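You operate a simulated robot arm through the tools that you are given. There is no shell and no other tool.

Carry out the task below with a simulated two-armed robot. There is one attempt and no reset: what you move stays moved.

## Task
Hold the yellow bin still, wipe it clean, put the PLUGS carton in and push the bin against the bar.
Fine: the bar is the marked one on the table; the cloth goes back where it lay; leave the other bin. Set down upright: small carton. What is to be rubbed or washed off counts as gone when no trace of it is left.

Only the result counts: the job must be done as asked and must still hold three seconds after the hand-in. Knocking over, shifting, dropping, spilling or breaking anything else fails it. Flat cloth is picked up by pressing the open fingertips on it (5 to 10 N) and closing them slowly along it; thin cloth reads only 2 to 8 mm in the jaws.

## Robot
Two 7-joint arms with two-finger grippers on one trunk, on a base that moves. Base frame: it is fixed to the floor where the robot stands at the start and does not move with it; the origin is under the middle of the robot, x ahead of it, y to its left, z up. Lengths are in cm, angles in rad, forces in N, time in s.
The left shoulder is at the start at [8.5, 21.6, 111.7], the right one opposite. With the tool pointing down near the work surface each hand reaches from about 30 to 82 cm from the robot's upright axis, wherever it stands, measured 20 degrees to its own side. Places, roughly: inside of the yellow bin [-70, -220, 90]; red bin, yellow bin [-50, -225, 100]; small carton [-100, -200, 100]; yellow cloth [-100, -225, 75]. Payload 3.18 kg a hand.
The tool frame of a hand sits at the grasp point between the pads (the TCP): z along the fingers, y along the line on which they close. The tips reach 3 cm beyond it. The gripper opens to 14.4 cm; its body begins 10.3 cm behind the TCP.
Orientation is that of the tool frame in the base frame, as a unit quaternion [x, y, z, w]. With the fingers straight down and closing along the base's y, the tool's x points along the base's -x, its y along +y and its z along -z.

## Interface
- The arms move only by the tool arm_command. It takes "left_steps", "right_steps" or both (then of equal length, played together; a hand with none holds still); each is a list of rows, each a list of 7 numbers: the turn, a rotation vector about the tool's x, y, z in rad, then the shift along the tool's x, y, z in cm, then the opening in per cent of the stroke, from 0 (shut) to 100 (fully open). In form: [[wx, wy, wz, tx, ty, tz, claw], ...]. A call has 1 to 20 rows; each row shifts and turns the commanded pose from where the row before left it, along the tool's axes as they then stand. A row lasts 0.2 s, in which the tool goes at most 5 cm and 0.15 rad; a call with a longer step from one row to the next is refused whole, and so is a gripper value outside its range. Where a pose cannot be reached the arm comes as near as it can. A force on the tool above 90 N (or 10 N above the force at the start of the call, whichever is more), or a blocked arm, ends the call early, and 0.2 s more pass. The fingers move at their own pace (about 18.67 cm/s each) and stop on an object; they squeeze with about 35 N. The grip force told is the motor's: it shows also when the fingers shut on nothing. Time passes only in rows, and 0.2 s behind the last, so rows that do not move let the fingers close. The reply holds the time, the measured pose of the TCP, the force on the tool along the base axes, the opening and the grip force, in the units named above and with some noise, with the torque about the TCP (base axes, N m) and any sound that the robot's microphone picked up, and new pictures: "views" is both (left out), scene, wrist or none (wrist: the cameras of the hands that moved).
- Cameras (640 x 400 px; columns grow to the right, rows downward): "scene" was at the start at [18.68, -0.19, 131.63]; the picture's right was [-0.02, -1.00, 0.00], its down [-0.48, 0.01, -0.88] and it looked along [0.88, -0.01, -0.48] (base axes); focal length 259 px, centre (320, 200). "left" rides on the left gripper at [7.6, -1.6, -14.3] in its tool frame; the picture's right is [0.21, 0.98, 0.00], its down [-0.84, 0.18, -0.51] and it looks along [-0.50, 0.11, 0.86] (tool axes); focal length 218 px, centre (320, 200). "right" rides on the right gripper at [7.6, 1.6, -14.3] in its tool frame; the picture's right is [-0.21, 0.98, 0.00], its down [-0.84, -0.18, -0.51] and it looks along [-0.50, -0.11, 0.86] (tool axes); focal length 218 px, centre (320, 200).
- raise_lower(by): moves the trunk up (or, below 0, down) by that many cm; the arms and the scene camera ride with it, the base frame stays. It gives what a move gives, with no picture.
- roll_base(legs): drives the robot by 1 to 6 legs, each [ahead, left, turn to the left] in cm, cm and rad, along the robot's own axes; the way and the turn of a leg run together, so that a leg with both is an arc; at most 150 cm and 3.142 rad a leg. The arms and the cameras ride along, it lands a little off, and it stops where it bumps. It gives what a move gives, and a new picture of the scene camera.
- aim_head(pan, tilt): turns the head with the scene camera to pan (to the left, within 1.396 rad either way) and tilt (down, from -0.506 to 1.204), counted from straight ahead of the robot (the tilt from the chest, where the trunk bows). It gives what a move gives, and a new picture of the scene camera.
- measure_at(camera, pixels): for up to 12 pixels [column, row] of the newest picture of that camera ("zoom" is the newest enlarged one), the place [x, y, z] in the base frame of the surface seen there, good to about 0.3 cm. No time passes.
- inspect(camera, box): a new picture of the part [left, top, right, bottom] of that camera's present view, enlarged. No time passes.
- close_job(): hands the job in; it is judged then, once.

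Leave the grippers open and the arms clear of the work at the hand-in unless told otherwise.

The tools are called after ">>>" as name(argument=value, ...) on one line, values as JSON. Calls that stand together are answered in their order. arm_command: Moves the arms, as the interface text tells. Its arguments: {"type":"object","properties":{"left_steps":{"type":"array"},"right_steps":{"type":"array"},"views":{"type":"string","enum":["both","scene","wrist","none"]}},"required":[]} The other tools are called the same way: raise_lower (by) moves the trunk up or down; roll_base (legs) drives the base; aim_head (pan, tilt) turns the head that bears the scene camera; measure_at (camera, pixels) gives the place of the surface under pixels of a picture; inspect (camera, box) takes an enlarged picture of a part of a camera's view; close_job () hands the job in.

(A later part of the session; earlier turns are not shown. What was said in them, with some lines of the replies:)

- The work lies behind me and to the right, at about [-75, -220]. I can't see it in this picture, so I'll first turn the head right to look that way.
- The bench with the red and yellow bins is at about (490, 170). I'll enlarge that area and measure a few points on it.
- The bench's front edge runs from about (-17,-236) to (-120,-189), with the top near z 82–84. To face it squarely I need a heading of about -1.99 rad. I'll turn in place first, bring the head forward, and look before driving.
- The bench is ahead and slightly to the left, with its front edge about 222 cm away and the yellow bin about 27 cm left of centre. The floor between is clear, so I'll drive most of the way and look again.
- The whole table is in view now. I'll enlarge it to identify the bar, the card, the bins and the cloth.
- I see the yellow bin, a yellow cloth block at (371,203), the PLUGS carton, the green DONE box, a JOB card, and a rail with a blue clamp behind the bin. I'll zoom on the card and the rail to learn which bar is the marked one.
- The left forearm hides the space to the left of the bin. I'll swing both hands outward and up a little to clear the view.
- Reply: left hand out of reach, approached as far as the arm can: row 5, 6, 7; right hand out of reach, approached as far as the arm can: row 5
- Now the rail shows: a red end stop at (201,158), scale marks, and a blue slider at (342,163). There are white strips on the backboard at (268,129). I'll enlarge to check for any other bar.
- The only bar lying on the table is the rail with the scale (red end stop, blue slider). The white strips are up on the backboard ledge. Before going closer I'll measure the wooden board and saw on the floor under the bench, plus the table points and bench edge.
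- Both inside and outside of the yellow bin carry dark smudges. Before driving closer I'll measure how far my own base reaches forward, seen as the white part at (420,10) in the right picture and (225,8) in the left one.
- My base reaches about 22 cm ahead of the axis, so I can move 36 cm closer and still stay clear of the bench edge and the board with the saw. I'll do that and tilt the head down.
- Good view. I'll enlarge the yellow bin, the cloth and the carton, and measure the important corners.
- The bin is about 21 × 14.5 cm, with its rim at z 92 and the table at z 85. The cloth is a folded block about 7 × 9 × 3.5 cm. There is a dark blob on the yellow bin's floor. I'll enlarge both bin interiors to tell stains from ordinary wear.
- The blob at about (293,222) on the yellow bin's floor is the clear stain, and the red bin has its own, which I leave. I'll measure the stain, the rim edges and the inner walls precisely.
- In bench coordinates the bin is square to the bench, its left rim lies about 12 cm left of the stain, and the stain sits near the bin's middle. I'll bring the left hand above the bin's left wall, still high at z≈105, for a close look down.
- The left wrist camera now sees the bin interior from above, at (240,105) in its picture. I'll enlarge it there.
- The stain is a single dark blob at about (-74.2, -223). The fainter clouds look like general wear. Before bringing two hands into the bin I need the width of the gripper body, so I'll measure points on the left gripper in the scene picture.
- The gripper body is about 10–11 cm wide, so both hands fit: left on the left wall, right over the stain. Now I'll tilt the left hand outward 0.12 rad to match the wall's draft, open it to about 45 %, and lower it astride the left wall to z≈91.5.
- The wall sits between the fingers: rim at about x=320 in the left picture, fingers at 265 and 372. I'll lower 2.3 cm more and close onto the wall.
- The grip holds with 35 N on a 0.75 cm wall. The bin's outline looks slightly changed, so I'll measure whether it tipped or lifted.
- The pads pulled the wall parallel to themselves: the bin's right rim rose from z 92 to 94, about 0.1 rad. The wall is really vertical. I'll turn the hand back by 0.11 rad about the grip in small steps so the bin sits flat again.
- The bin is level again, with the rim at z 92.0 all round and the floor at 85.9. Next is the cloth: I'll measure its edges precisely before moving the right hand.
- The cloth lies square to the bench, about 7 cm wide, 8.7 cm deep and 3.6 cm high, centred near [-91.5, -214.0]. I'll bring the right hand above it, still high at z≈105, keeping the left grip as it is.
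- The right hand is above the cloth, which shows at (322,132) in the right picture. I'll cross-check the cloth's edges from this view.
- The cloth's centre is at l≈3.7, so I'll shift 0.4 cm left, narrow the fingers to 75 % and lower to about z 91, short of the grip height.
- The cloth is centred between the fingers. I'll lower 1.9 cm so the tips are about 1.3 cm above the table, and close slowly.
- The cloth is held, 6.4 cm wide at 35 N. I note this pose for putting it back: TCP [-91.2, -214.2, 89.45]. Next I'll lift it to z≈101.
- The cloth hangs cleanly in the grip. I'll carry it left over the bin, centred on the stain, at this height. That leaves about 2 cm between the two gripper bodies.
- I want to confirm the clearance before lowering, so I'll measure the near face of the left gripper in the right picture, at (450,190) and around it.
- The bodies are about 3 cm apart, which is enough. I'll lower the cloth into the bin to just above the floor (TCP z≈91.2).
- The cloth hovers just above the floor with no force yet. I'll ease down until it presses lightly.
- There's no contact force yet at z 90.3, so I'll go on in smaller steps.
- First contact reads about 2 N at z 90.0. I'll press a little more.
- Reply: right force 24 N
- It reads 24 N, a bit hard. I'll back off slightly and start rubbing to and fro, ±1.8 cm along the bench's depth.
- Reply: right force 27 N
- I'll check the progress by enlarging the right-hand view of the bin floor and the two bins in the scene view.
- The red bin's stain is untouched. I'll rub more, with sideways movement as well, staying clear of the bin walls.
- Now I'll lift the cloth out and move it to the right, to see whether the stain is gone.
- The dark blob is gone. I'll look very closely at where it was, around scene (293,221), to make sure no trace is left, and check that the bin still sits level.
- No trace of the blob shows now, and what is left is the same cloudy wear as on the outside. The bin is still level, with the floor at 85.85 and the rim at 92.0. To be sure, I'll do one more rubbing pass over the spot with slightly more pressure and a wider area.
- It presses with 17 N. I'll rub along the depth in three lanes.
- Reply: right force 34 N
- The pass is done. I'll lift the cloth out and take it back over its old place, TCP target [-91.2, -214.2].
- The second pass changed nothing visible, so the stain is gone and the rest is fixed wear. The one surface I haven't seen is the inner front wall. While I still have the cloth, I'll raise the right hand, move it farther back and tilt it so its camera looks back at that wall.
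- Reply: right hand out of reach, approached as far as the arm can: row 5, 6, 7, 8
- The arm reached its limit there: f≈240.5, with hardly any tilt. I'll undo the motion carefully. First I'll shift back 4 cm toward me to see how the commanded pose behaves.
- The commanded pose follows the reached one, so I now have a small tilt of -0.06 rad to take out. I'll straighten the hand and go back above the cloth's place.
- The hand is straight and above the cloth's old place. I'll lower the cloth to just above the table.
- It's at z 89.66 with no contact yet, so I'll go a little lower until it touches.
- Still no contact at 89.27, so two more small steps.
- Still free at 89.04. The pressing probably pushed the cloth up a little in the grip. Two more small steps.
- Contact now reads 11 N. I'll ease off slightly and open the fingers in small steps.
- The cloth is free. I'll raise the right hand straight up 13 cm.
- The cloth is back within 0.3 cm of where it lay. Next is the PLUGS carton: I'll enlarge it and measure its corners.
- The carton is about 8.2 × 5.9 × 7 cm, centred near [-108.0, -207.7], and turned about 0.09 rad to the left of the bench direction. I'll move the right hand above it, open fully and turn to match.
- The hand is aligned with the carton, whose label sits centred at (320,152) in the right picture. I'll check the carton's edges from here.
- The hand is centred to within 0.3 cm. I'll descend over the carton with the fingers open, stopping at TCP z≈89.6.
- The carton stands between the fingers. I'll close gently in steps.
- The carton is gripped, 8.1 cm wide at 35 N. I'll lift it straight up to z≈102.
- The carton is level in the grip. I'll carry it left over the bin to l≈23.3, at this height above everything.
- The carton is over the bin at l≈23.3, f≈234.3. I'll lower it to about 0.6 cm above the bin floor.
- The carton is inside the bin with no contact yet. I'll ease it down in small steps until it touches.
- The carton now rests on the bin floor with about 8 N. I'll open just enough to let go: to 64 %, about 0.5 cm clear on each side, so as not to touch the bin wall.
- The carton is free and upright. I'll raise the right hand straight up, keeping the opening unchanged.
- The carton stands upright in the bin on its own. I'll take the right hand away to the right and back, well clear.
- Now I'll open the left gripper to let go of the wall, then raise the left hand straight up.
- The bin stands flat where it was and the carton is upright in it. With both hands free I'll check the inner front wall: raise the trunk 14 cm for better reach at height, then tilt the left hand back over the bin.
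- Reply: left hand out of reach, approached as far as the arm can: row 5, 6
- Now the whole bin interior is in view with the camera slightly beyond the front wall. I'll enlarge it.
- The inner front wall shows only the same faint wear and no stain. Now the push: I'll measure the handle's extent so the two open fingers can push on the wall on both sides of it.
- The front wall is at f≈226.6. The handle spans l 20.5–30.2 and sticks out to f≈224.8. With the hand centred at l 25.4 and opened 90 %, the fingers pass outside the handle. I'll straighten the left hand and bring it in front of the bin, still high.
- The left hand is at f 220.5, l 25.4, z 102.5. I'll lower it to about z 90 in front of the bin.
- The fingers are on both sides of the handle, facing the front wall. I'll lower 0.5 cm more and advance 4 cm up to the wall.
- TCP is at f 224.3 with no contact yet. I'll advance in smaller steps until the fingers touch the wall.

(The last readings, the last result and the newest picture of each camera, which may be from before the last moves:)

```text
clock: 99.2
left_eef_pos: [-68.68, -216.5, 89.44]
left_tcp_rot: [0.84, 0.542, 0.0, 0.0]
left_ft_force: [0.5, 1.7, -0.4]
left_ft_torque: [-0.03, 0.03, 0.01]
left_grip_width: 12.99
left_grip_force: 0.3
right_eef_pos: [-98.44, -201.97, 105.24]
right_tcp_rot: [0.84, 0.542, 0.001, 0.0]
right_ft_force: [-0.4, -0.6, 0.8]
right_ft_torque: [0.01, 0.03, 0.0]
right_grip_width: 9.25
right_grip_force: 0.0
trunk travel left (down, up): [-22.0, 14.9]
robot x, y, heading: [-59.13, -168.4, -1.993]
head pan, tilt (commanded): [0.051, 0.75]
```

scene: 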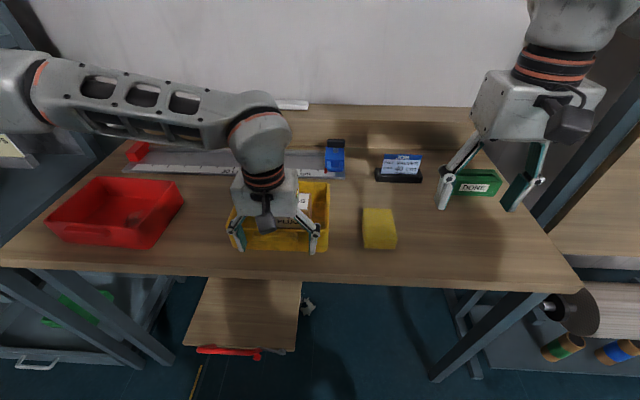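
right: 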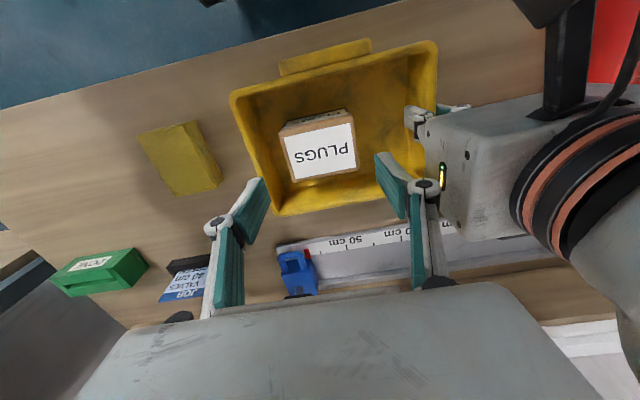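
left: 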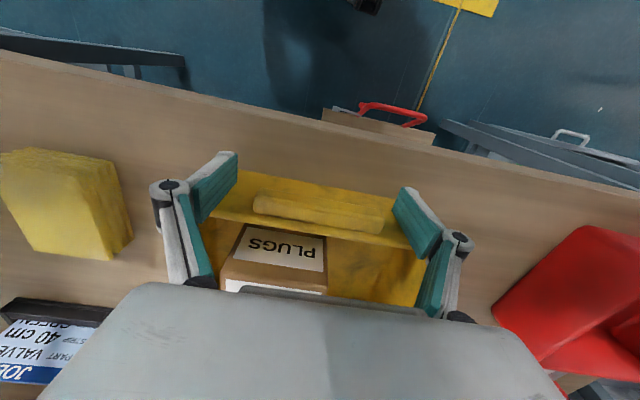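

The fingers touch, with about 1.8 N back-force and TCP at f 225.7. The bin's back is about 10.7 cm from the rail. I'll push 8 cm slowly and then look.

>>> arm_command(left_steps=[[0, 0, 0, -0.3, 0, 0, 90], [0, 0, 0, -0.5, 0, 0, 90], [0, 0, 0, -0.6, 0, 0, 90], [0, 0, 0, -0.6, 0, 0, 90], [0, 0, 0, -0.6, 0, 0, 90], [0, 0, 0, -0.6, 0, 0, 90], [0, 0, 0, -0.6, 0, 0, 90], [0, 0, 0, -0.6, 0, 0, 90], [0, 0, 0, -0.6, 0, 0, 90], [0, 0, 0, -0.6, 0, 0, 90], [0, 0, 0, -0.6, 0, 0, 90], [0, 0, 0, -0.6, 0, 0, 90], [0, 0, 0, -0.5, 0, 0, 90], [0, 0, 0, -0.4, 0, 0, 90], [0, 0, 0, -0.3, 0, 0, 90], [0, 0, 0, 0, 0, 0, 90]], views="both")

```text
clock: 102.6
left_eef_pos: [-71.94, -223.76, 89.48]
left_tcp_rot: [0.841, 0.541, -0.001, 0.001]
left_ft_force: [0.8, 1.4, 1.2]
left_ft_torque: [0.01, 0.0, 0.03]
left_grip_width: 12.98
left_grip_force: 0.3
right_eef_pos: [-98.45, -202.13, 105.29]
right_tcp_rot: [0.84, 0.542, 0.001, 0.0]
right_ft_force: [-0.8, -0.1, 0.3]
right_ft_torque: [-0.02, -0.02, -0.01]
right_grip_width: 9.21
right_grip_force: 0.0
trunk travel left (down, up): [-22.0, 14.9]
robot x, y, heading: [-58.88, -168.82, -1.997]
head pan, tilt (commanded): [0.051, 0.75]
```

scene: 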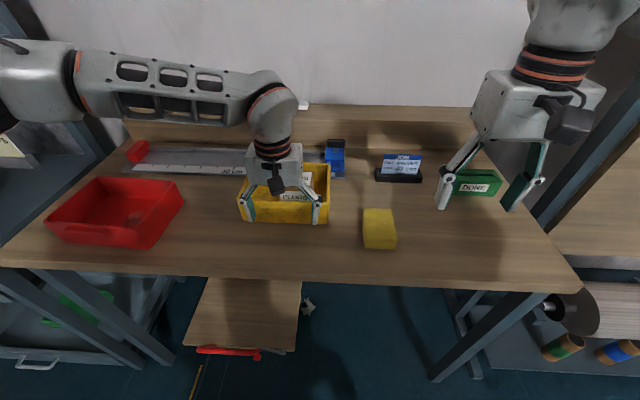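
left: 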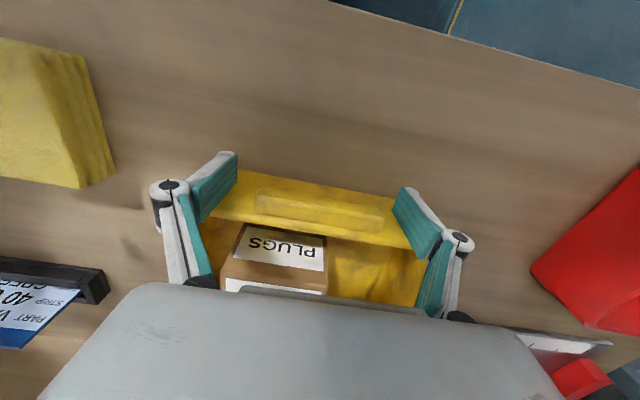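

The bin slides straight with the carton steady. TCP is now at f 233.7, with roughly 2.8 cm to go. I'll look at the gap to the rail and to the slider.

>>> inspect(camera="scene", box=[225, 135, 369, 225])

>>> measure_at(camera="scene", pixels=[[329, 168], [329, 180], [315, 165], [340, 178], [345, 176], [250, 185], [327, 214], [240, 205], [328, 195], [335, 170], [210, 170], [160, 167]])

```text
4.44 times, centred on (297, 180) of scene
```

zoom: 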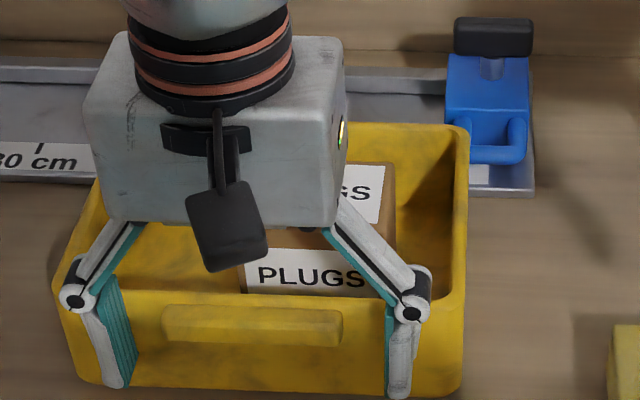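

```text
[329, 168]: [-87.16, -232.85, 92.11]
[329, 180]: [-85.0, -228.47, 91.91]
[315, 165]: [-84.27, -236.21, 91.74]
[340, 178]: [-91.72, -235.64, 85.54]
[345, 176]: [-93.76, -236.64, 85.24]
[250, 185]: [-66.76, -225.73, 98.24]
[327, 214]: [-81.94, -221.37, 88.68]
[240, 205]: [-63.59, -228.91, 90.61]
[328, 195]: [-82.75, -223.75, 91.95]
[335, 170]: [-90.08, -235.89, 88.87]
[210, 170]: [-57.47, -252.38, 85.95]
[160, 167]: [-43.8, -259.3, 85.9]
```

The bin's back rim is at f≈250.1 and the rail front at 252.55. The blue slider's loop reaches a little forward, near the bin's right back corner, so I'll measure it closely to be sure the corner won't strike it.

>>> inspect(camera="scene", box=[305, 140, 353, 185])

>>> measure_at(camera="scene", pixels=[[331, 170], [333, 171], [338, 171], [342, 170], [331, 163], [329, 160], [327, 155], [336, 163], [336, 150], [327, 166], [323, 164], [336, 175]])

```text
8.89 times, centred on (329, 162) of scene
```

zoom: 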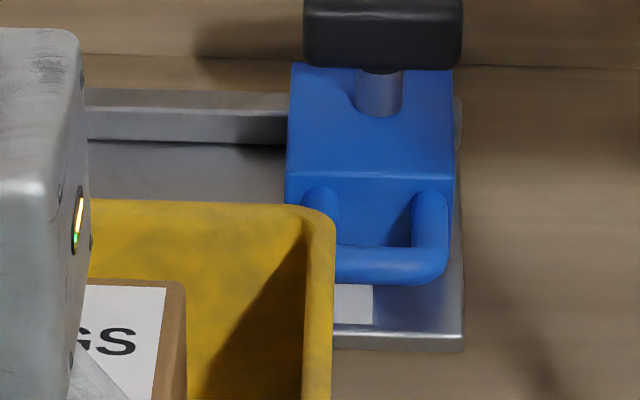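

```text
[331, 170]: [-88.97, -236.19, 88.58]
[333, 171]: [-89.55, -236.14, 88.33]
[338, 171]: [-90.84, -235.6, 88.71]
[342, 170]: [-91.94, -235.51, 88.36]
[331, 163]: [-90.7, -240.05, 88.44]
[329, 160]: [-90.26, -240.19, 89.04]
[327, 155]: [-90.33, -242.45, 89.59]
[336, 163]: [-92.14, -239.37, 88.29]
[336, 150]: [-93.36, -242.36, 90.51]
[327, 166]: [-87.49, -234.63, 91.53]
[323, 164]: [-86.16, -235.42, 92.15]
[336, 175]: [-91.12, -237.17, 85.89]
```

The slider's loop sticks out to f≈252.0, slightly in front of the rail edge, and reaches to l≈15.6. The bin's right corner at l≈15.2 would strike it. So I'll first nudge the bin about 1.5 cm to the left with the closed right hand. The left hand backs off 1 cm and shifts 1.5 cm left while the right hand comes over.

>>> arm_command(left_steps=[[0, 0, 0, 0.5, 0, 0, 90], [0, 0, 0, 0.5, 0, 0, 90], [0, 0, 0, 0, 0.5, 0, 90], [0, 0, 0, 0, 0.5, 0, 90], [0, 0, 0, 0, 0.5, 0, 90], [0, 0, 0, 0, 0, 0, 90], [0, 0, 0, 0, 0, 0, 90]], right_steps=[[0, 0, 0, -1.5, 2, 0, 30], [0, 0, 0, -2.2, 3, 0, 0], [0, 0, 0, -2.2, 3, 0, 0], [0, 0, 0, -2.2, 3, 0, 0], [0, 0, 0, -2.2, 3, 0, 0], [0, 0, 0, -2.2, 3, 0, 0], [0, 0, 0, 0, 0, 0, 0]], views="both")

```text
clock: 104.2
left_eef_pos: [-70.21, -223.64, 89.5]
left_tcp_rot: [0.84, 0.542, 0.0, 0.0]
left_ft_force: [-0.1, -0.4, 0.3]
left_ft_torque: [-0.04, -0.02, -0.03]
left_grip_width: 12.97
left_grip_force: 0.1
right_eef_pos: [-88.15, -220.59, 105.06]
right_tcp_rot: [0.84, 0.542, 0.0, 0.001]
right_ft_force: [-0.9, 0.8, 0.5]
right_ft_torque: [0.03, 0.02, 0.01]
right_grip_width: 0.03
right_grip_force: 30.6
trunk travel left (down, up): [-22.0, 14.9]
robot x, y, heading: [-59.0, -168.28, -1.994]
head pan, tilt (commanded): [0.051, 0.75]
```

scene: 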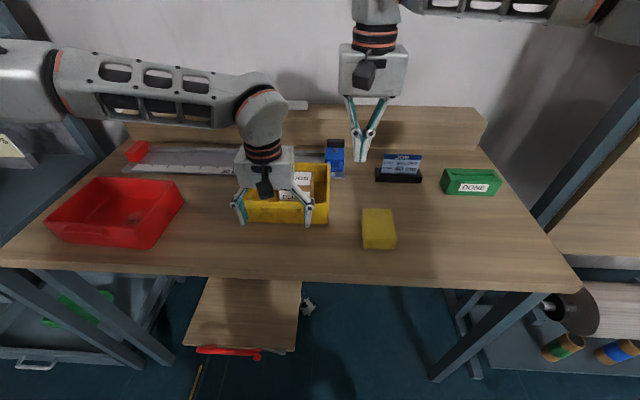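
right: 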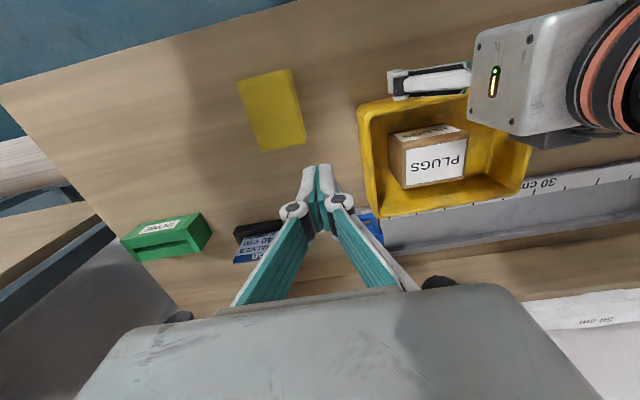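
left: 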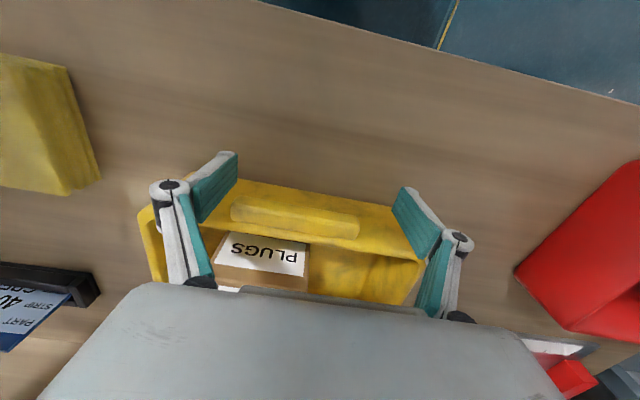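

The closed right hand is at l 9.3, f 237.4, with free table below at f≈242. I'll lower it there beside the bin's right wall, to z≈90.

>>> arm_command(right_steps=[[0, 0, 0, -1, 0, 3, 0], [0, 0, 0, -1, 0, 3.2, 0], [0, 0, 0, -1, 0, 3.2, 0], [0, 0, 0, -1, 0, 3.2, 0], [0, 0, 0, -0.9, 0, 2.4, 0], [0, 0, 0, 0, 0, 0, 0]], views="both")

```text
clock: 105.6
left_eef_pos: [-70.15, -223.6, 89.38]
left_tcp_rot: [0.84, 0.543, 0.0, -0.001]
left_ft_force: [0.0, 0.1, -0.4]
left_ft_torque: [0.01, -0.02, -0.04]
left_grip_width: 12.96
left_grip_force: 0.1
right_eef_pos: [-90.08, -224.92, 90.34]
right_tcp_rot: [0.84, 0.542, 0.0, 0.0]
right_ft_force: [0.2, 0.0, -0.1]
right_ft_torque: [0.0, 0.01, -0.02]
right_grip_width: 0.02
right_grip_force: 30.9
trunk travel left (down, up): [-22.0, 14.9]
robot x, y, heading: [-59.07, -168.42, -1.995]
head pan, tilt (commanded): [0.051, 0.75]
```

scene: 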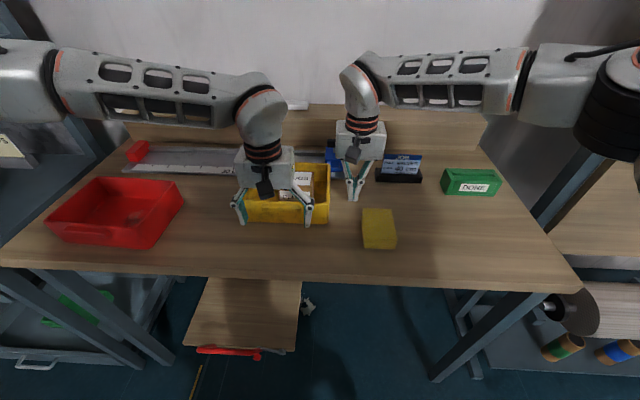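
right: 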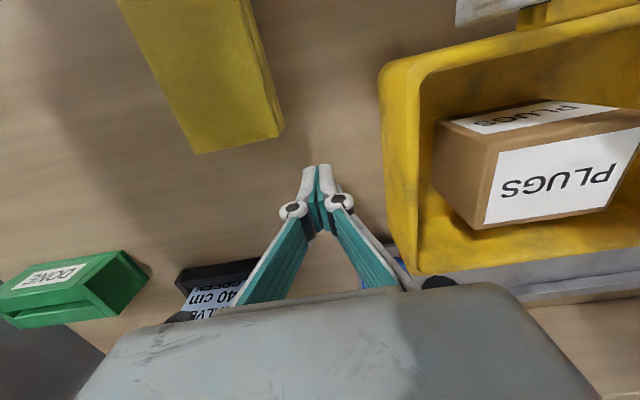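

The right fingers stand beside the wall, about 4 cm from it. I'll move left in small steps until touching.

>>> arm_command(right_steps=[[0, 0, 0, 0, 1, 0, 0], [0, 0, 0, 0, 1, 0, 0], [0, 0, 0, 0, 0.8, 0, 0], [0, 0, 0, 0, 0.5, 0, 0], [0, 0, 0, 0, 0.4, 0, 0], [0, 0, 0, 0, 0.4, 0, 0], [0, 0, 0, 0, 0, 0, 0]], views="both")

```text
clock: 107.2
left_eef_pos: [-70.08, -223.59, 89.34]
left_tcp_rot: [0.84, 0.543, 0.0, 0.0]
left_ft_force: [-0.3, 0.4, -0.3]
left_ft_torque: [0.01, 0.0, 0.01]
left_grip_width: 12.99
left_grip_force: 0.0
right_eef_pos: [-86.27, -226.54, 90.18]
right_tcp_rot: [0.84, 0.542, 0.001, 0.0]
right_ft_force: [-2.1, 1.6, 0.1]
right_ft_torque: [-0.02, -0.04, 0.03]
right_grip_width: 0.0
right_grip_force: 30.4
trunk travel left (down, up): [-22.0, 14.9]
robot x, y, heading: [-58.66, -168.19, -1.993]
head pan, tilt (commanded): [0.051, 0.75]
```

scene: 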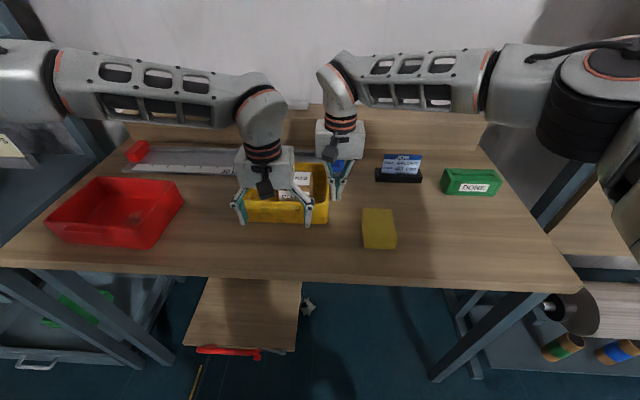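
right: 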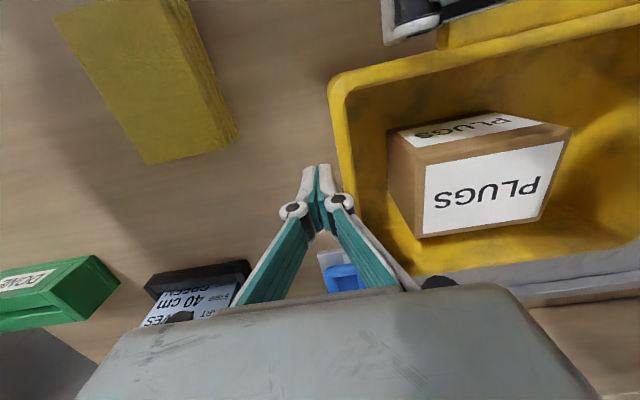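

It touches with about 2.6 N. I'll push the bin 1.6 cm left in small steps.

>>> arm_command(right_steps=[[0, 0, 0, 0, 0.3, 0, 0], [0, 0, 0, 0, 0.3, 0, 0], [0, 0, 0, 0, 0.3, 0, 0], [0, 0, 0, 0, 0.3, 0, 0], [0, 0, 0, 0, 0.3, 0, 0], [0, 0, 0, 0, 0.1, 0, 0], [0, 0, 0, 0, 0, 0, 0]], views="both")

```text
clock: 108.8
left_eef_pos: [-70.26, -223.48, 89.42]
left_tcp_rot: [0.84, 0.543, 0.0, 0.0]
left_ft_force: [-0.2, 0.5, 0.3]
left_ft_torque: [0.0, 0.0, 0.02]
left_grip_width: 12.96
left_grip_force: 0.1
right_eef_pos: [-84.83, -227.19, 90.21]
right_tcp_rot: [0.84, 0.542, 0.0, -0.001]
right_ft_force: [-2.0, 0.5, 0.8]
right_ft_torque: [-0.01, -0.02, 0.01]
right_grip_width: 0.04
right_grip_force: 30.5
trunk travel left (down, up): [-22.0, 14.9]
robot x, y, heading: [-58.83, -168.38, -1.994]
head pan, tilt (commanded): [0.051, 0.75]
```

scene: 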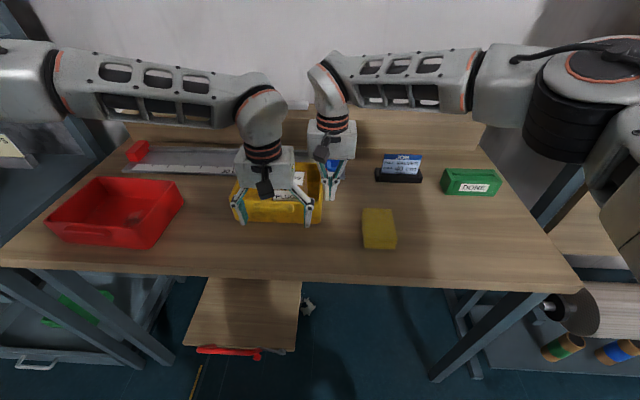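
right: 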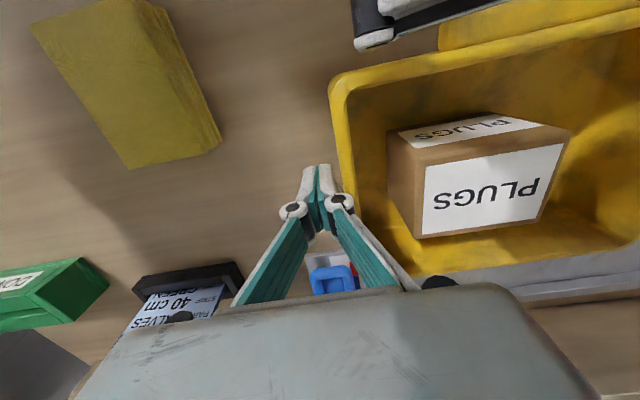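

The bin moved about 1.6 cm. I'll back the right hand off to the right, raise it and take it away.

>>> arm_command(right_steps=[[0, 0, 0, 0, -1, 0, 0], [0, 0, 0, 0, -1.5, 0, 0], [0, 0, 0, 0.5, -1.5, -2, 0], [0, 0, 0, 0.5, 0, -4, 0], [0, 0, 0, 1, 0, -4.5, 0], [0, 0, 0, 1, 0, -4.5, 0], [0, 0, 0, 2.5, -3.5, 0, 0], [0, 0, 0, 2.5, -3.5, 0, 0], [0, 0, 0, 2.5, -3.5, 0, 30], [0, 0, 0, 2.5, -3.5, 0, 60], [0, 0, 0, 2.5, -3.5, 0, 60]], views="both")

>>> inspect(camera="scene", box=[225, 135, 369, 225])

```text
clock: 111.2
left_eef_pos: [-70.25, -223.54, 89.59]
left_tcp_rot: [0.84, 0.542, 0.0, 0.0]
left_ft_force: [-0.1, -0.5, 0.8]
left_ft_torque: [0.01, -0.03, 0.0]
left_grip_width: 12.95
left_grip_force: 0.2
right_eef_pos: [-98.25, -204.07, 105.18]
right_tcp_rot: [0.84, 0.542, 0.001, 0.001]
right_ft_force: [-0.8, 0.5, -0.4]
right_ft_torque: [-0.04, 0.0, 0.0]
right_grip_width: 8.63
right_grip_force: 0.0
trunk travel left (down, up): [-22.0, 14.9]
robot x, y, heading: [-58.99, -168.07, -1.999]
head pan, tilt (commanded): [0.051, 0.75]
```

scene: 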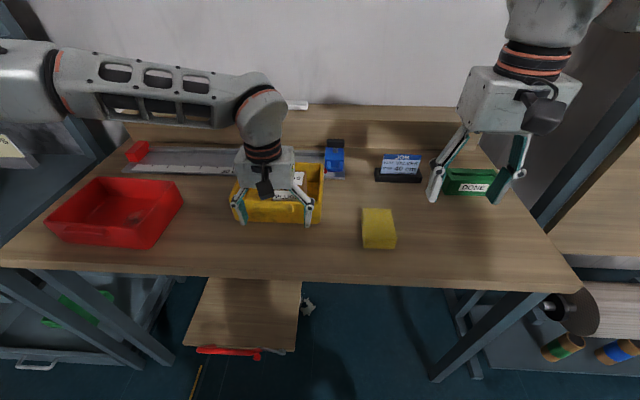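
right: 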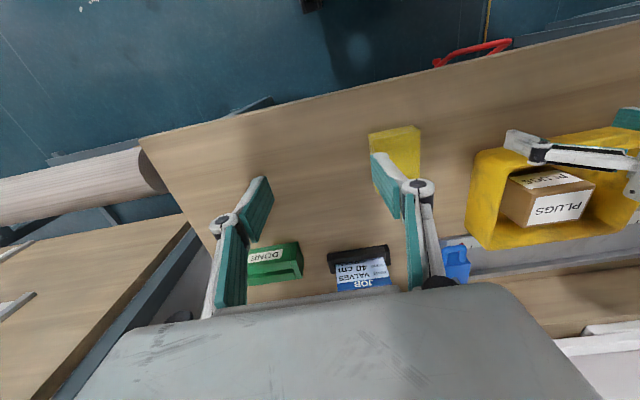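

```text
4.44 times, centred on (297, 180) of scene
```

zoom: 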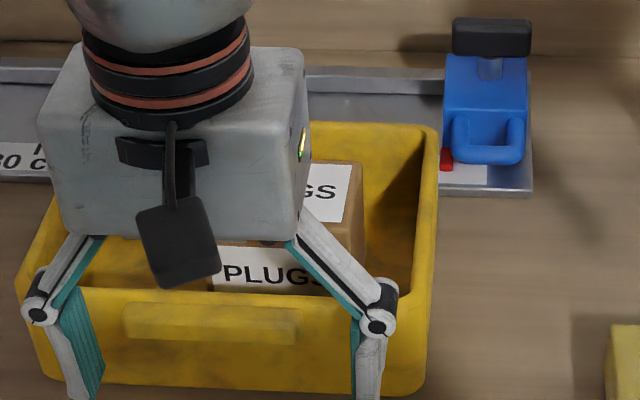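

The bin's right edge is now left of the slider's loop. I'll measure the corner, the red pointer at (325,171) and the rail edge again.

>>> measure_at(camera="scene", pixels=[[322, 168], [322, 180], [310, 164], [318, 164], [326, 170], [325, 172], [328, 168], [330, 170], [328, 178], [321, 200], [300, 164], [335, 178]])

>>> inspect(camera="scene", box=[300, 145, 348, 190])

```text
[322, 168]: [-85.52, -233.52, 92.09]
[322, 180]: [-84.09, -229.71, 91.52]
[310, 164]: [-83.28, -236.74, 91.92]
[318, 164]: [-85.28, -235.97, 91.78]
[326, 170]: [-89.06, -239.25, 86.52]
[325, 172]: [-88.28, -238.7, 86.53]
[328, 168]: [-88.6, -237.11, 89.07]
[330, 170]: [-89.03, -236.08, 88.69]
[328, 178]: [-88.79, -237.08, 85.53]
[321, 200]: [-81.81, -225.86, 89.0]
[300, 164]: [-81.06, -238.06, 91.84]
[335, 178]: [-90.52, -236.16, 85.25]
```

```text
8.89 times, centred on (324, 168) of scene
```

zoom: 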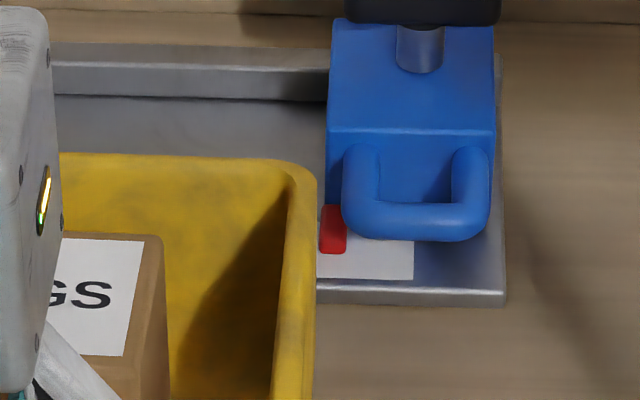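

The bin now clears the slider by about 1 cm: its right edge is at l≈16.8 and the loop ends at 15.8. I'll push on with the left hand, stopping just short of the rail.

>>> arm_command(left_steps=[[0, 0, 0, -0.4, 0, 0, 90], [0, 0, 0, -0.4, 0, 0, 90], [0, 0, 0, -0.4, 0, 0, 90], [0, 0, 0, -0.4, 0, 0, 90], [0, 0, 0, -0.4, 0, 0, 90], [0, 0, 0, -0.4, 0, 0, 90], [0, 0, 0, -0.2, 0, 0, 90], [0, 0, 0, 0, 0, 0, 90]], views="both")

>>> measure_at(camera="scene", pixels=[[310, 158], [318, 158], [300, 158], [310, 160], [318, 160], [322, 165], [328, 178], [335, 178]])

```text
clock: 113.0
left_eef_pos: [-71.23, -225.88, 89.32]
left_tcp_rot: [0.84, 0.543, 0.0, 0.0]
left_ft_force: [0.6, 1.5, 1.8]
left_ft_torque: [-0.03, 0.03, 0.0]
left_grip_width: 12.99
left_grip_force: 0.1
right_eef_pos: [-98.17, -204.26, 105.11]
right_tcp_rot: [0.84, 0.543, 0.0, -0.001]
right_ft_force: [0.4, 0.4, 0.8]
right_ft_torque: [-0.01, -0.01, 0.0]
right_grip_width: 8.64
right_grip_force: 0.1
trunk travel left (down, up): [-22.0, 14.9]
robot x, y, heading: [-58.66, -168.45, -1.998]
head pan, tilt (commanded): [0.051, 0.75]
```

scene: 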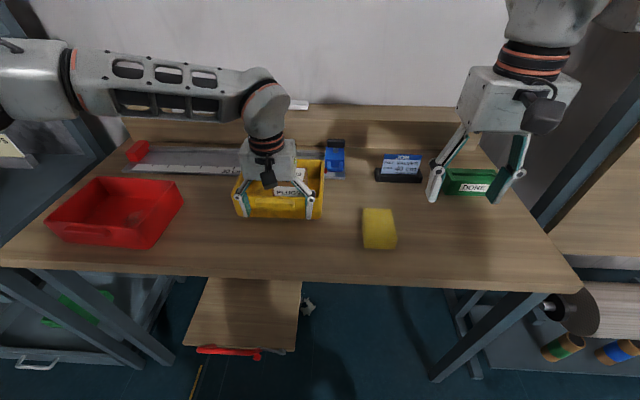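
left: 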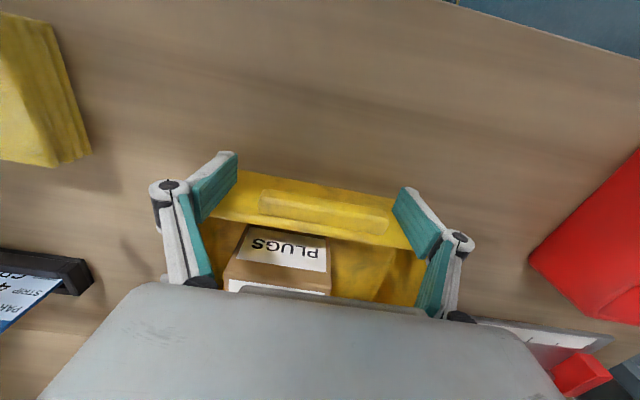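

```text
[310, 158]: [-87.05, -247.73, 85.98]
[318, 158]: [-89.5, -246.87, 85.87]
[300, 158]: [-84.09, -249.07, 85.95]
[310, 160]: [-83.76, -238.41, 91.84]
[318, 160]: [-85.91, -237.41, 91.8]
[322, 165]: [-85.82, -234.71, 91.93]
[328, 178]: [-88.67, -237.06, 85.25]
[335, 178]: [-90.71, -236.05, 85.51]
```

The bin's back is at f≈251.9, with about 0.7 cm to go and only friction force (1.6 N). I'll creep on in 0.15 cm steps.

>>> arm_command(left_steps=[[0, 0, 0, -0.15, 0, 0, 90], [0, 0, 0, -0.15, 0, 0, 90], [0, 0, 0, -0.15, 0, 0, 90], [0, 0, 0, 0, 0, 0, 90]], views="none")

```text
clock: 114.0
left_eef_pos: [-71.33, -225.99, 89.56]
left_tcp_rot: [0.84, 0.543, 0.001, -0.001]
left_ft_force: [14.4, 22.5, 3.0]
left_ft_torque: [0.18, 0.08, -0.22]
left_grip_width: 12.97
left_grip_force: 0.1
right_eef_pos: [-97.94, -203.98, 105.22]
right_tcp_rot: [0.84, 0.542, -0.001, 0.0]
right_ft_force: [0.0, 0.9, -0.1]
right_ft_torque: [0.01, 0.01, -0.01]
right_grip_width: 8.63
right_grip_force: 0.0
trunk travel left (down, up): [-22.0, 14.9]
robot x, y, heading: [-58.81, -168.08, -1.997]
head pan, tilt (commanded): [0.051, 0.75]
```

The force jumped to about 26 N with almost no movement, so the bin has met something firm. I'll look to confirm that it's the rail.

>>> inspect(camera="scene", box=[225, 135, 369, 225])

>>> inspect(camera="scene", box=[295, 140, 350, 190])

>>> measure_at(camera="scene", pixels=[[310, 160], [318, 160], [300, 159], [322, 165], [328, 178], [335, 178], [160, 170], [200, 172], [225, 173], [215, 174], [190, 172], [150, 169]])

```text
4.44 times, centred on (297, 180) of scene
```

zoom: 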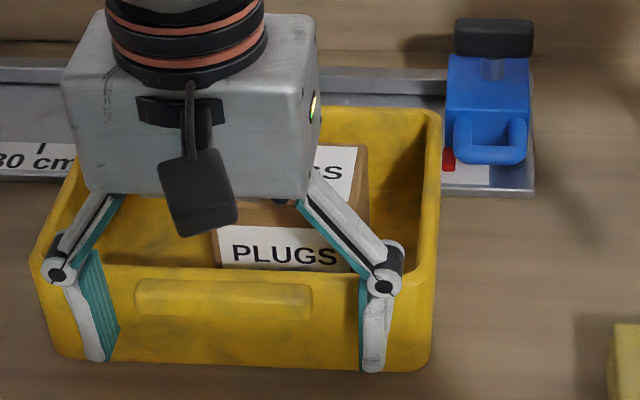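

```text
8.00 times, centred on (322, 165) of scene
```

zoom: 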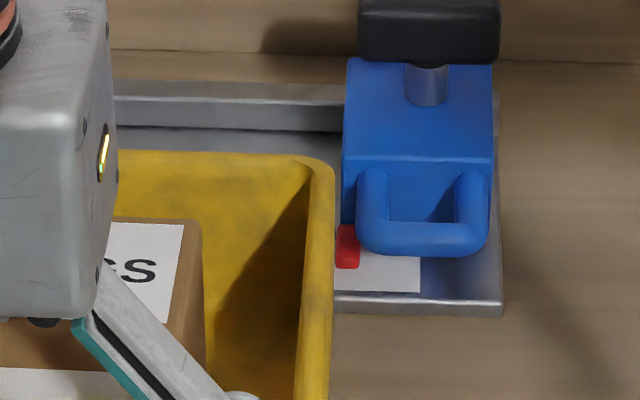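

```text
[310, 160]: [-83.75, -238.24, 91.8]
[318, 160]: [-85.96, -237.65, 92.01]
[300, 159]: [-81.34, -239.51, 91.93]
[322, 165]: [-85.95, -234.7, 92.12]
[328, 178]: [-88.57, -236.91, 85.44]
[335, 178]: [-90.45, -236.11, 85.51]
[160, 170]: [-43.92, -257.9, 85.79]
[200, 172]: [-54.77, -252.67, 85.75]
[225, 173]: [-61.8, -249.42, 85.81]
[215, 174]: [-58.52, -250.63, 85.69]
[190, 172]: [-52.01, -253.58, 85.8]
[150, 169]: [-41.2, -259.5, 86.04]
```

The bin's back edge and the rail's front edge coincide to within measuring accuracy (f≈252.4), and the corner is free of the slider. I'll draw the left hand straight back, then up and away to the left.

>>> arm_command(left_steps=[[0, 0, 0, 0.3, 0, 0, 90], [0, 0, 0, 0.7, 0, 0, 90], [0, 0, 0, 1.5, 0, 0, 90], [0, 0, 0, 2, 0, 0, 90], [0, 0, 0, 2, 0, 0, 90], [0, 0, 0, 1, 0, -2, 90], [0, 0, 0, 0, 0, -4, 90], [0, 0, 0, 0, 0, -4.5, 90], [0, 0, 0, 0, 0, -4.5, 90], [0, 0, 0, 1, 3, 0, 90], [0, 0, 0, 1, 4, 0, 90], [0, 0, 0, 1, 4, 0, 90], [0, 0, 0, 1, 4, 0, 90], [0, 0, 0, 0, 0, 0, 90]], views="both")

>>> inspect(camera="scene", box=[200, 130, 360, 230])

```text
clock: 117.0
left_eef_pos: [-53.18, -221.88, 104.5]
left_tcp_rot: [0.84, 0.543, 0.0, 0.0]
left_ft_force: [0.1, -0.2, 0.1]
left_ft_torque: [-0.02, -0.04, 0.01]
left_grip_width: 12.97
left_grip_force: 0.1
right_eef_pos: [-98.23, -204.31, 105.07]
right_tcp_rot: [0.84, 0.543, 0.001, -0.001]
right_ft_force: [-0.6, -0.3, 0.0]
right_ft_torque: [0.02, 0.01, 0.01]
right_grip_width: 8.6
right_grip_force: 0.1
trunk travel left (down, up): [-22.0, 14.9]
robot x, y, heading: [-58.99, -168.47, -1.995]
head pan, tilt (commanded): [0.051, 0.75]
```

scene: 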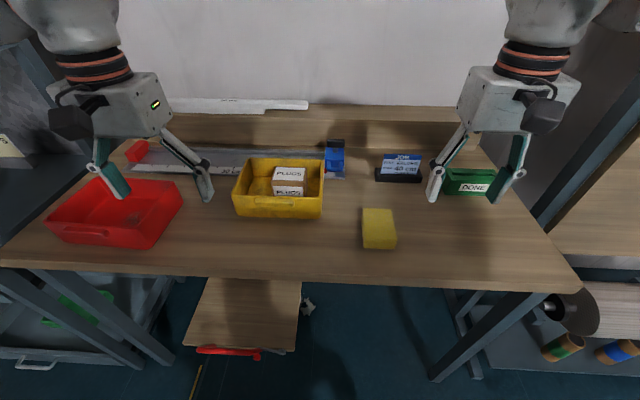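
left: 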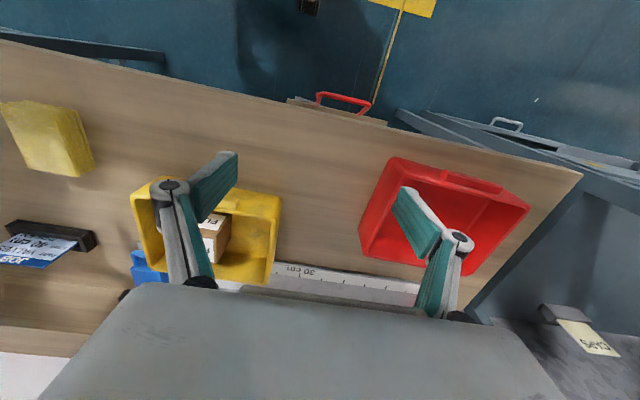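

```text
4.00 times, centred on (280, 180) of scene
```

zoom: 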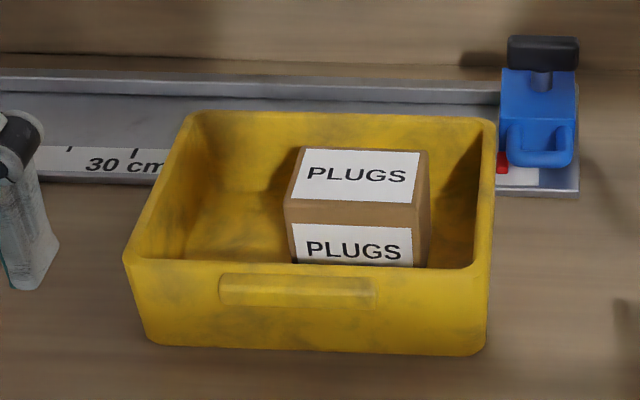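

The bin sits against the rail with the carton upright. I'll measure the left and right ends of the back rim and the rail edge to check they are flush.

>>> measure_at(camera="scene", pixels=[[252, 159], [265, 159], [280, 160], [295, 160], [310, 160], [318, 161], [240, 176], [236, 184], [322, 172], [322, 185], [226, 174], [238, 176]])

>>> measure_at(camera="scene", pixels=[[234, 195], [320, 199], [245, 212], [315, 215], [240, 214], [318, 217], [220, 174], [210, 174], [328, 178], [335, 178], [228, 175], [325, 178]])

```text
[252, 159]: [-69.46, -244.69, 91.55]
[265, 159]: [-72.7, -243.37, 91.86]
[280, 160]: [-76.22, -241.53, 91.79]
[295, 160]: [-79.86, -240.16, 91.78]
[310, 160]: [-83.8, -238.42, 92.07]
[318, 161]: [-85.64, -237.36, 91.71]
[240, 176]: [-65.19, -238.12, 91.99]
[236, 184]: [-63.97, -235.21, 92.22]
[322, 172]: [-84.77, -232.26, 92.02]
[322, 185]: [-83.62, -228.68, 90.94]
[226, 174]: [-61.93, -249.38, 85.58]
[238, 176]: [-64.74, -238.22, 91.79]
```

```text
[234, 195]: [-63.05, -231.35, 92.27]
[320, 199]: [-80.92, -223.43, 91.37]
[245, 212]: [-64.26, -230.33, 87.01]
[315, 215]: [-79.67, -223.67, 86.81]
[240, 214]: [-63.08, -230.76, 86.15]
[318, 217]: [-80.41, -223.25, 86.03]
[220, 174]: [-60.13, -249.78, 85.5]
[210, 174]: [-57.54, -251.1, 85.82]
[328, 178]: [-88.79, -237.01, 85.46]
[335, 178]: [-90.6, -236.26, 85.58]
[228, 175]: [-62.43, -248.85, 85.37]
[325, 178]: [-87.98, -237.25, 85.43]
```

The front wall is parallel to the rail within noise, and the back edge measures about 252.2 against the rail at 252.6. I want a closer view of the contact line, so I'll enlarge the left wrist view around the bin's back-left corner, near (275,265).

>>> inspect(camera="left", box=[210, 210, 354, 300])

>>> inspect(camera="scene", box=[225, 150, 265, 185])

>>> inspect(camera="scene", box=[305, 155, 345, 190])

```text
4.44 times, centred on (282, 255) of left
```

zoom: 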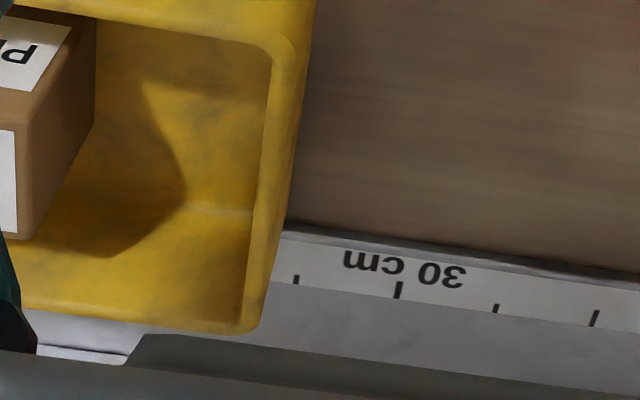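

```text
11.43 times, centred on (245, 168) of scene
```

zoom: 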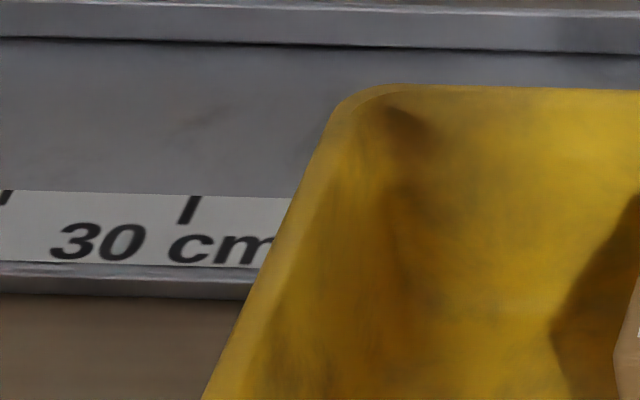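

```text
11.43 times, centred on (325, 172) of scene
```

zoom: 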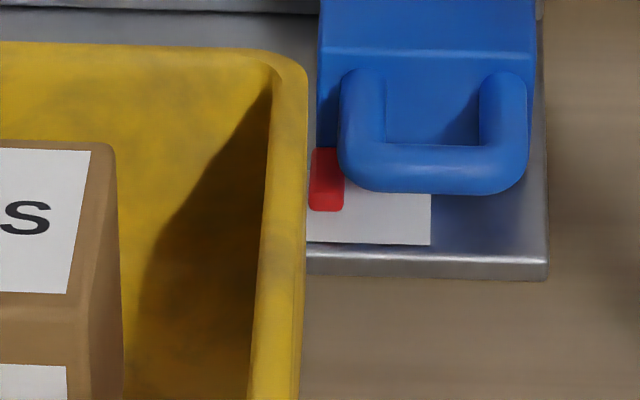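

The rail's front edge runs right into the bin's side at both ends, and the earlier 26 N stop confirms the contact. Now I'll get clear: open the right gripper fully, draw both hands toward me and up, then roll the base back.

>>> arm_command(left_steps=[[0, 0, 0, 0, 0, -2, 95], [0, 0, 0, 2, 0, -2, 100], [0, 0, 0, 3, 0, 0, 100], [0, 0, 0, 0, 0, 0, 100]], right_steps=[[0, 0, 0, 0, 0, -2, 70], [0, 0, 0, 2, 0, -2, 90], [0, 0, 0, 3, 0, 0, 100], [0, 0, 0, 0, 0, 0, 100]], views="none")

>>> roll_base(legs=[[-30, 0, 0]])

```text
clock: 118.0
left_eef_pos: [-51.05, -217.61, 108.65]
left_tcp_rot: [0.84, 0.542, 0.0, -0.001]
left_ft_force: [-0.7, -0.8, -0.6]
left_ft_torque: [0.02, 0.05, -0.03]
left_grip_width: 14.4
left_grip_force: 0.1
right_eef_pos: [-96.02, -199.64, 109.2]
right_tcp_rot: [0.84, 0.543, 0.001, -0.002]
right_ft_force: [-0.2, 1.4, 0.6]
right_ft_torque: [0.03, -0.01, -0.02]
right_grip_width: 14.4
right_grip_force: 0.1
trunk travel left (down, up): [-22.0, 14.9]
robot x, y, heading: [-58.62, -168.19, -1.993]
head pan, tilt (commanded): [0.051, 0.75]
```

```text
clock: 120.1
left_eef_pos: [-38.51, -190.05, 108.57]
left_tcp_rot: [0.84, 0.542, 0.0, 0.0]
left_ft_force: [-0.1, 0.1, 1.0]
left_ft_torque: [-0.03, 0.03, 0.03]
left_grip_width: 14.38
left_grip_force: 0.0
right_eef_pos: [-83.71, -172.12, 108.99]
right_tcp_rot: [0.84, 0.542, -0.001, -0.001]
right_ft_force: [0.3, -0.4, -0.1]
right_ft_torque: [-0.02, 0.04, 0.02]
right_grip_width: 14.39
right_grip_force: 0.0
trunk travel left (down, up): [-22.0, 14.9]
robot x, y, heading: [-46.39, -141.14, -1.995]
head pan, tilt (commanded): [0.051, 0.75]
```

scene: 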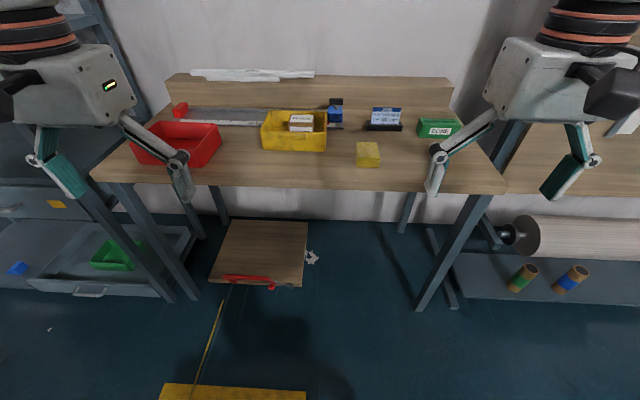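

The arms are clear. One last enlarged look at the whole table to compare with the start and confirm everything is in place.

>>> inspect(camera="scene", box=[110, 65, 470, 200])

>>> inspect(camera="scene", box=[235, 90, 363, 170])

>>> measure_at(camera="scene", pixels=[[360, 146], [376, 146], [360, 160], [377, 160], [300, 118], [270, 112], [318, 113], [336, 108], [205, 124], [180, 108], [435, 125], [385, 118]])

```text
1.78 times, centred on (290, 132) of scene
```

zoom: 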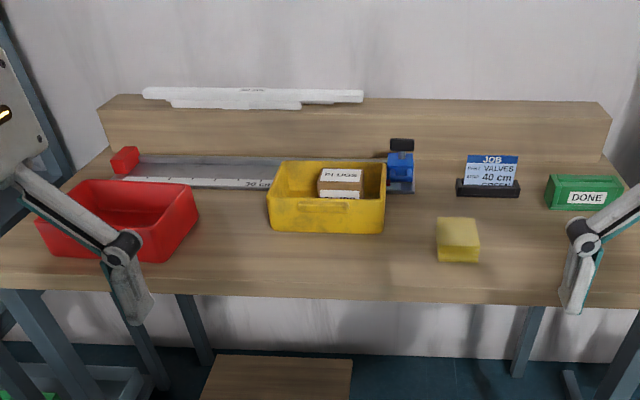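

```text
5.00 times, centred on (299, 130) of scene
```

zoom: 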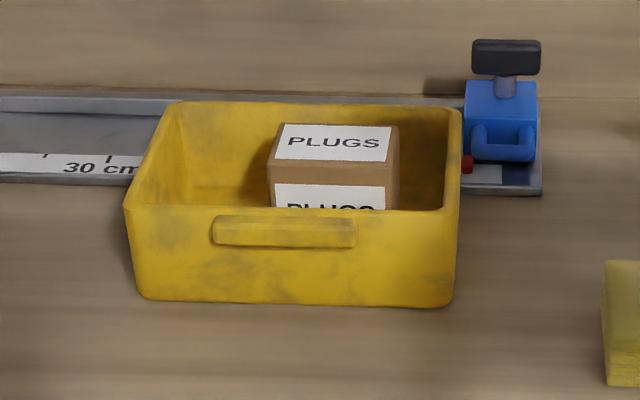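

```text
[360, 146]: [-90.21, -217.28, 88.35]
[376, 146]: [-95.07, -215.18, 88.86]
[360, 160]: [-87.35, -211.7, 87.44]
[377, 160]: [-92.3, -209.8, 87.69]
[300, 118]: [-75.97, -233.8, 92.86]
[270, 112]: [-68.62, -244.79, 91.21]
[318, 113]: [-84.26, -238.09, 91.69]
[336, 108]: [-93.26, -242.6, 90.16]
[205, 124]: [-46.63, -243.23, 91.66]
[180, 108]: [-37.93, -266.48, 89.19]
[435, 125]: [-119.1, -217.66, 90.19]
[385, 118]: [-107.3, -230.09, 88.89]
```

Everything matches what was asked:
- **Yellow bin:** clean inside and standing against the marked rail.
- **PLUGS carton:** upright in the bin.
- **Cloth:** back where it lay.
- **Red bin, slider, card and DONE box:** not moved.

Both grippers are open and the arms are clear of the bench, so I'm handing in the job.

>>> close_job()

```text
The job is handed in.
```

The job is handed in; I have not seen a verdict. The yellow bin is wiped, the PLUGS carton stands upright inside it, and the bin is up against the marked rail.

- **Wiping:** I held the bin by its left wall and rubbed the dark stain on its floor. It was gone after the first pass, and a second pass changed nothing more. Faint cloudy patches remain inside and outside the bin. I took these as wear in the plastic, because the ones I rubbed over did not change.
- **Bin tipped once:** When I first gripped the wall, the bin's right side rose about 2 cm. I set it level again before wiping.
- **Rail contact:** The bin stopped against the rail with about 26 N. The back edge of the bin and the rail measure within about 0.4 cm of each other, close to the measuring accuracy. I could not see the contact line itself.
- **Sideways shift:** I moved the bin about 1.6 cm to the left before the final push. Its corner would otherwise have hit the blue slider on the rail.
- **Everything else:** The cloth is back within about 0.3 cm of where it lay. In the last look the red bin, slider, job card and DONE box were where they had been. Both grippers are open and the arms are clear of the bench.
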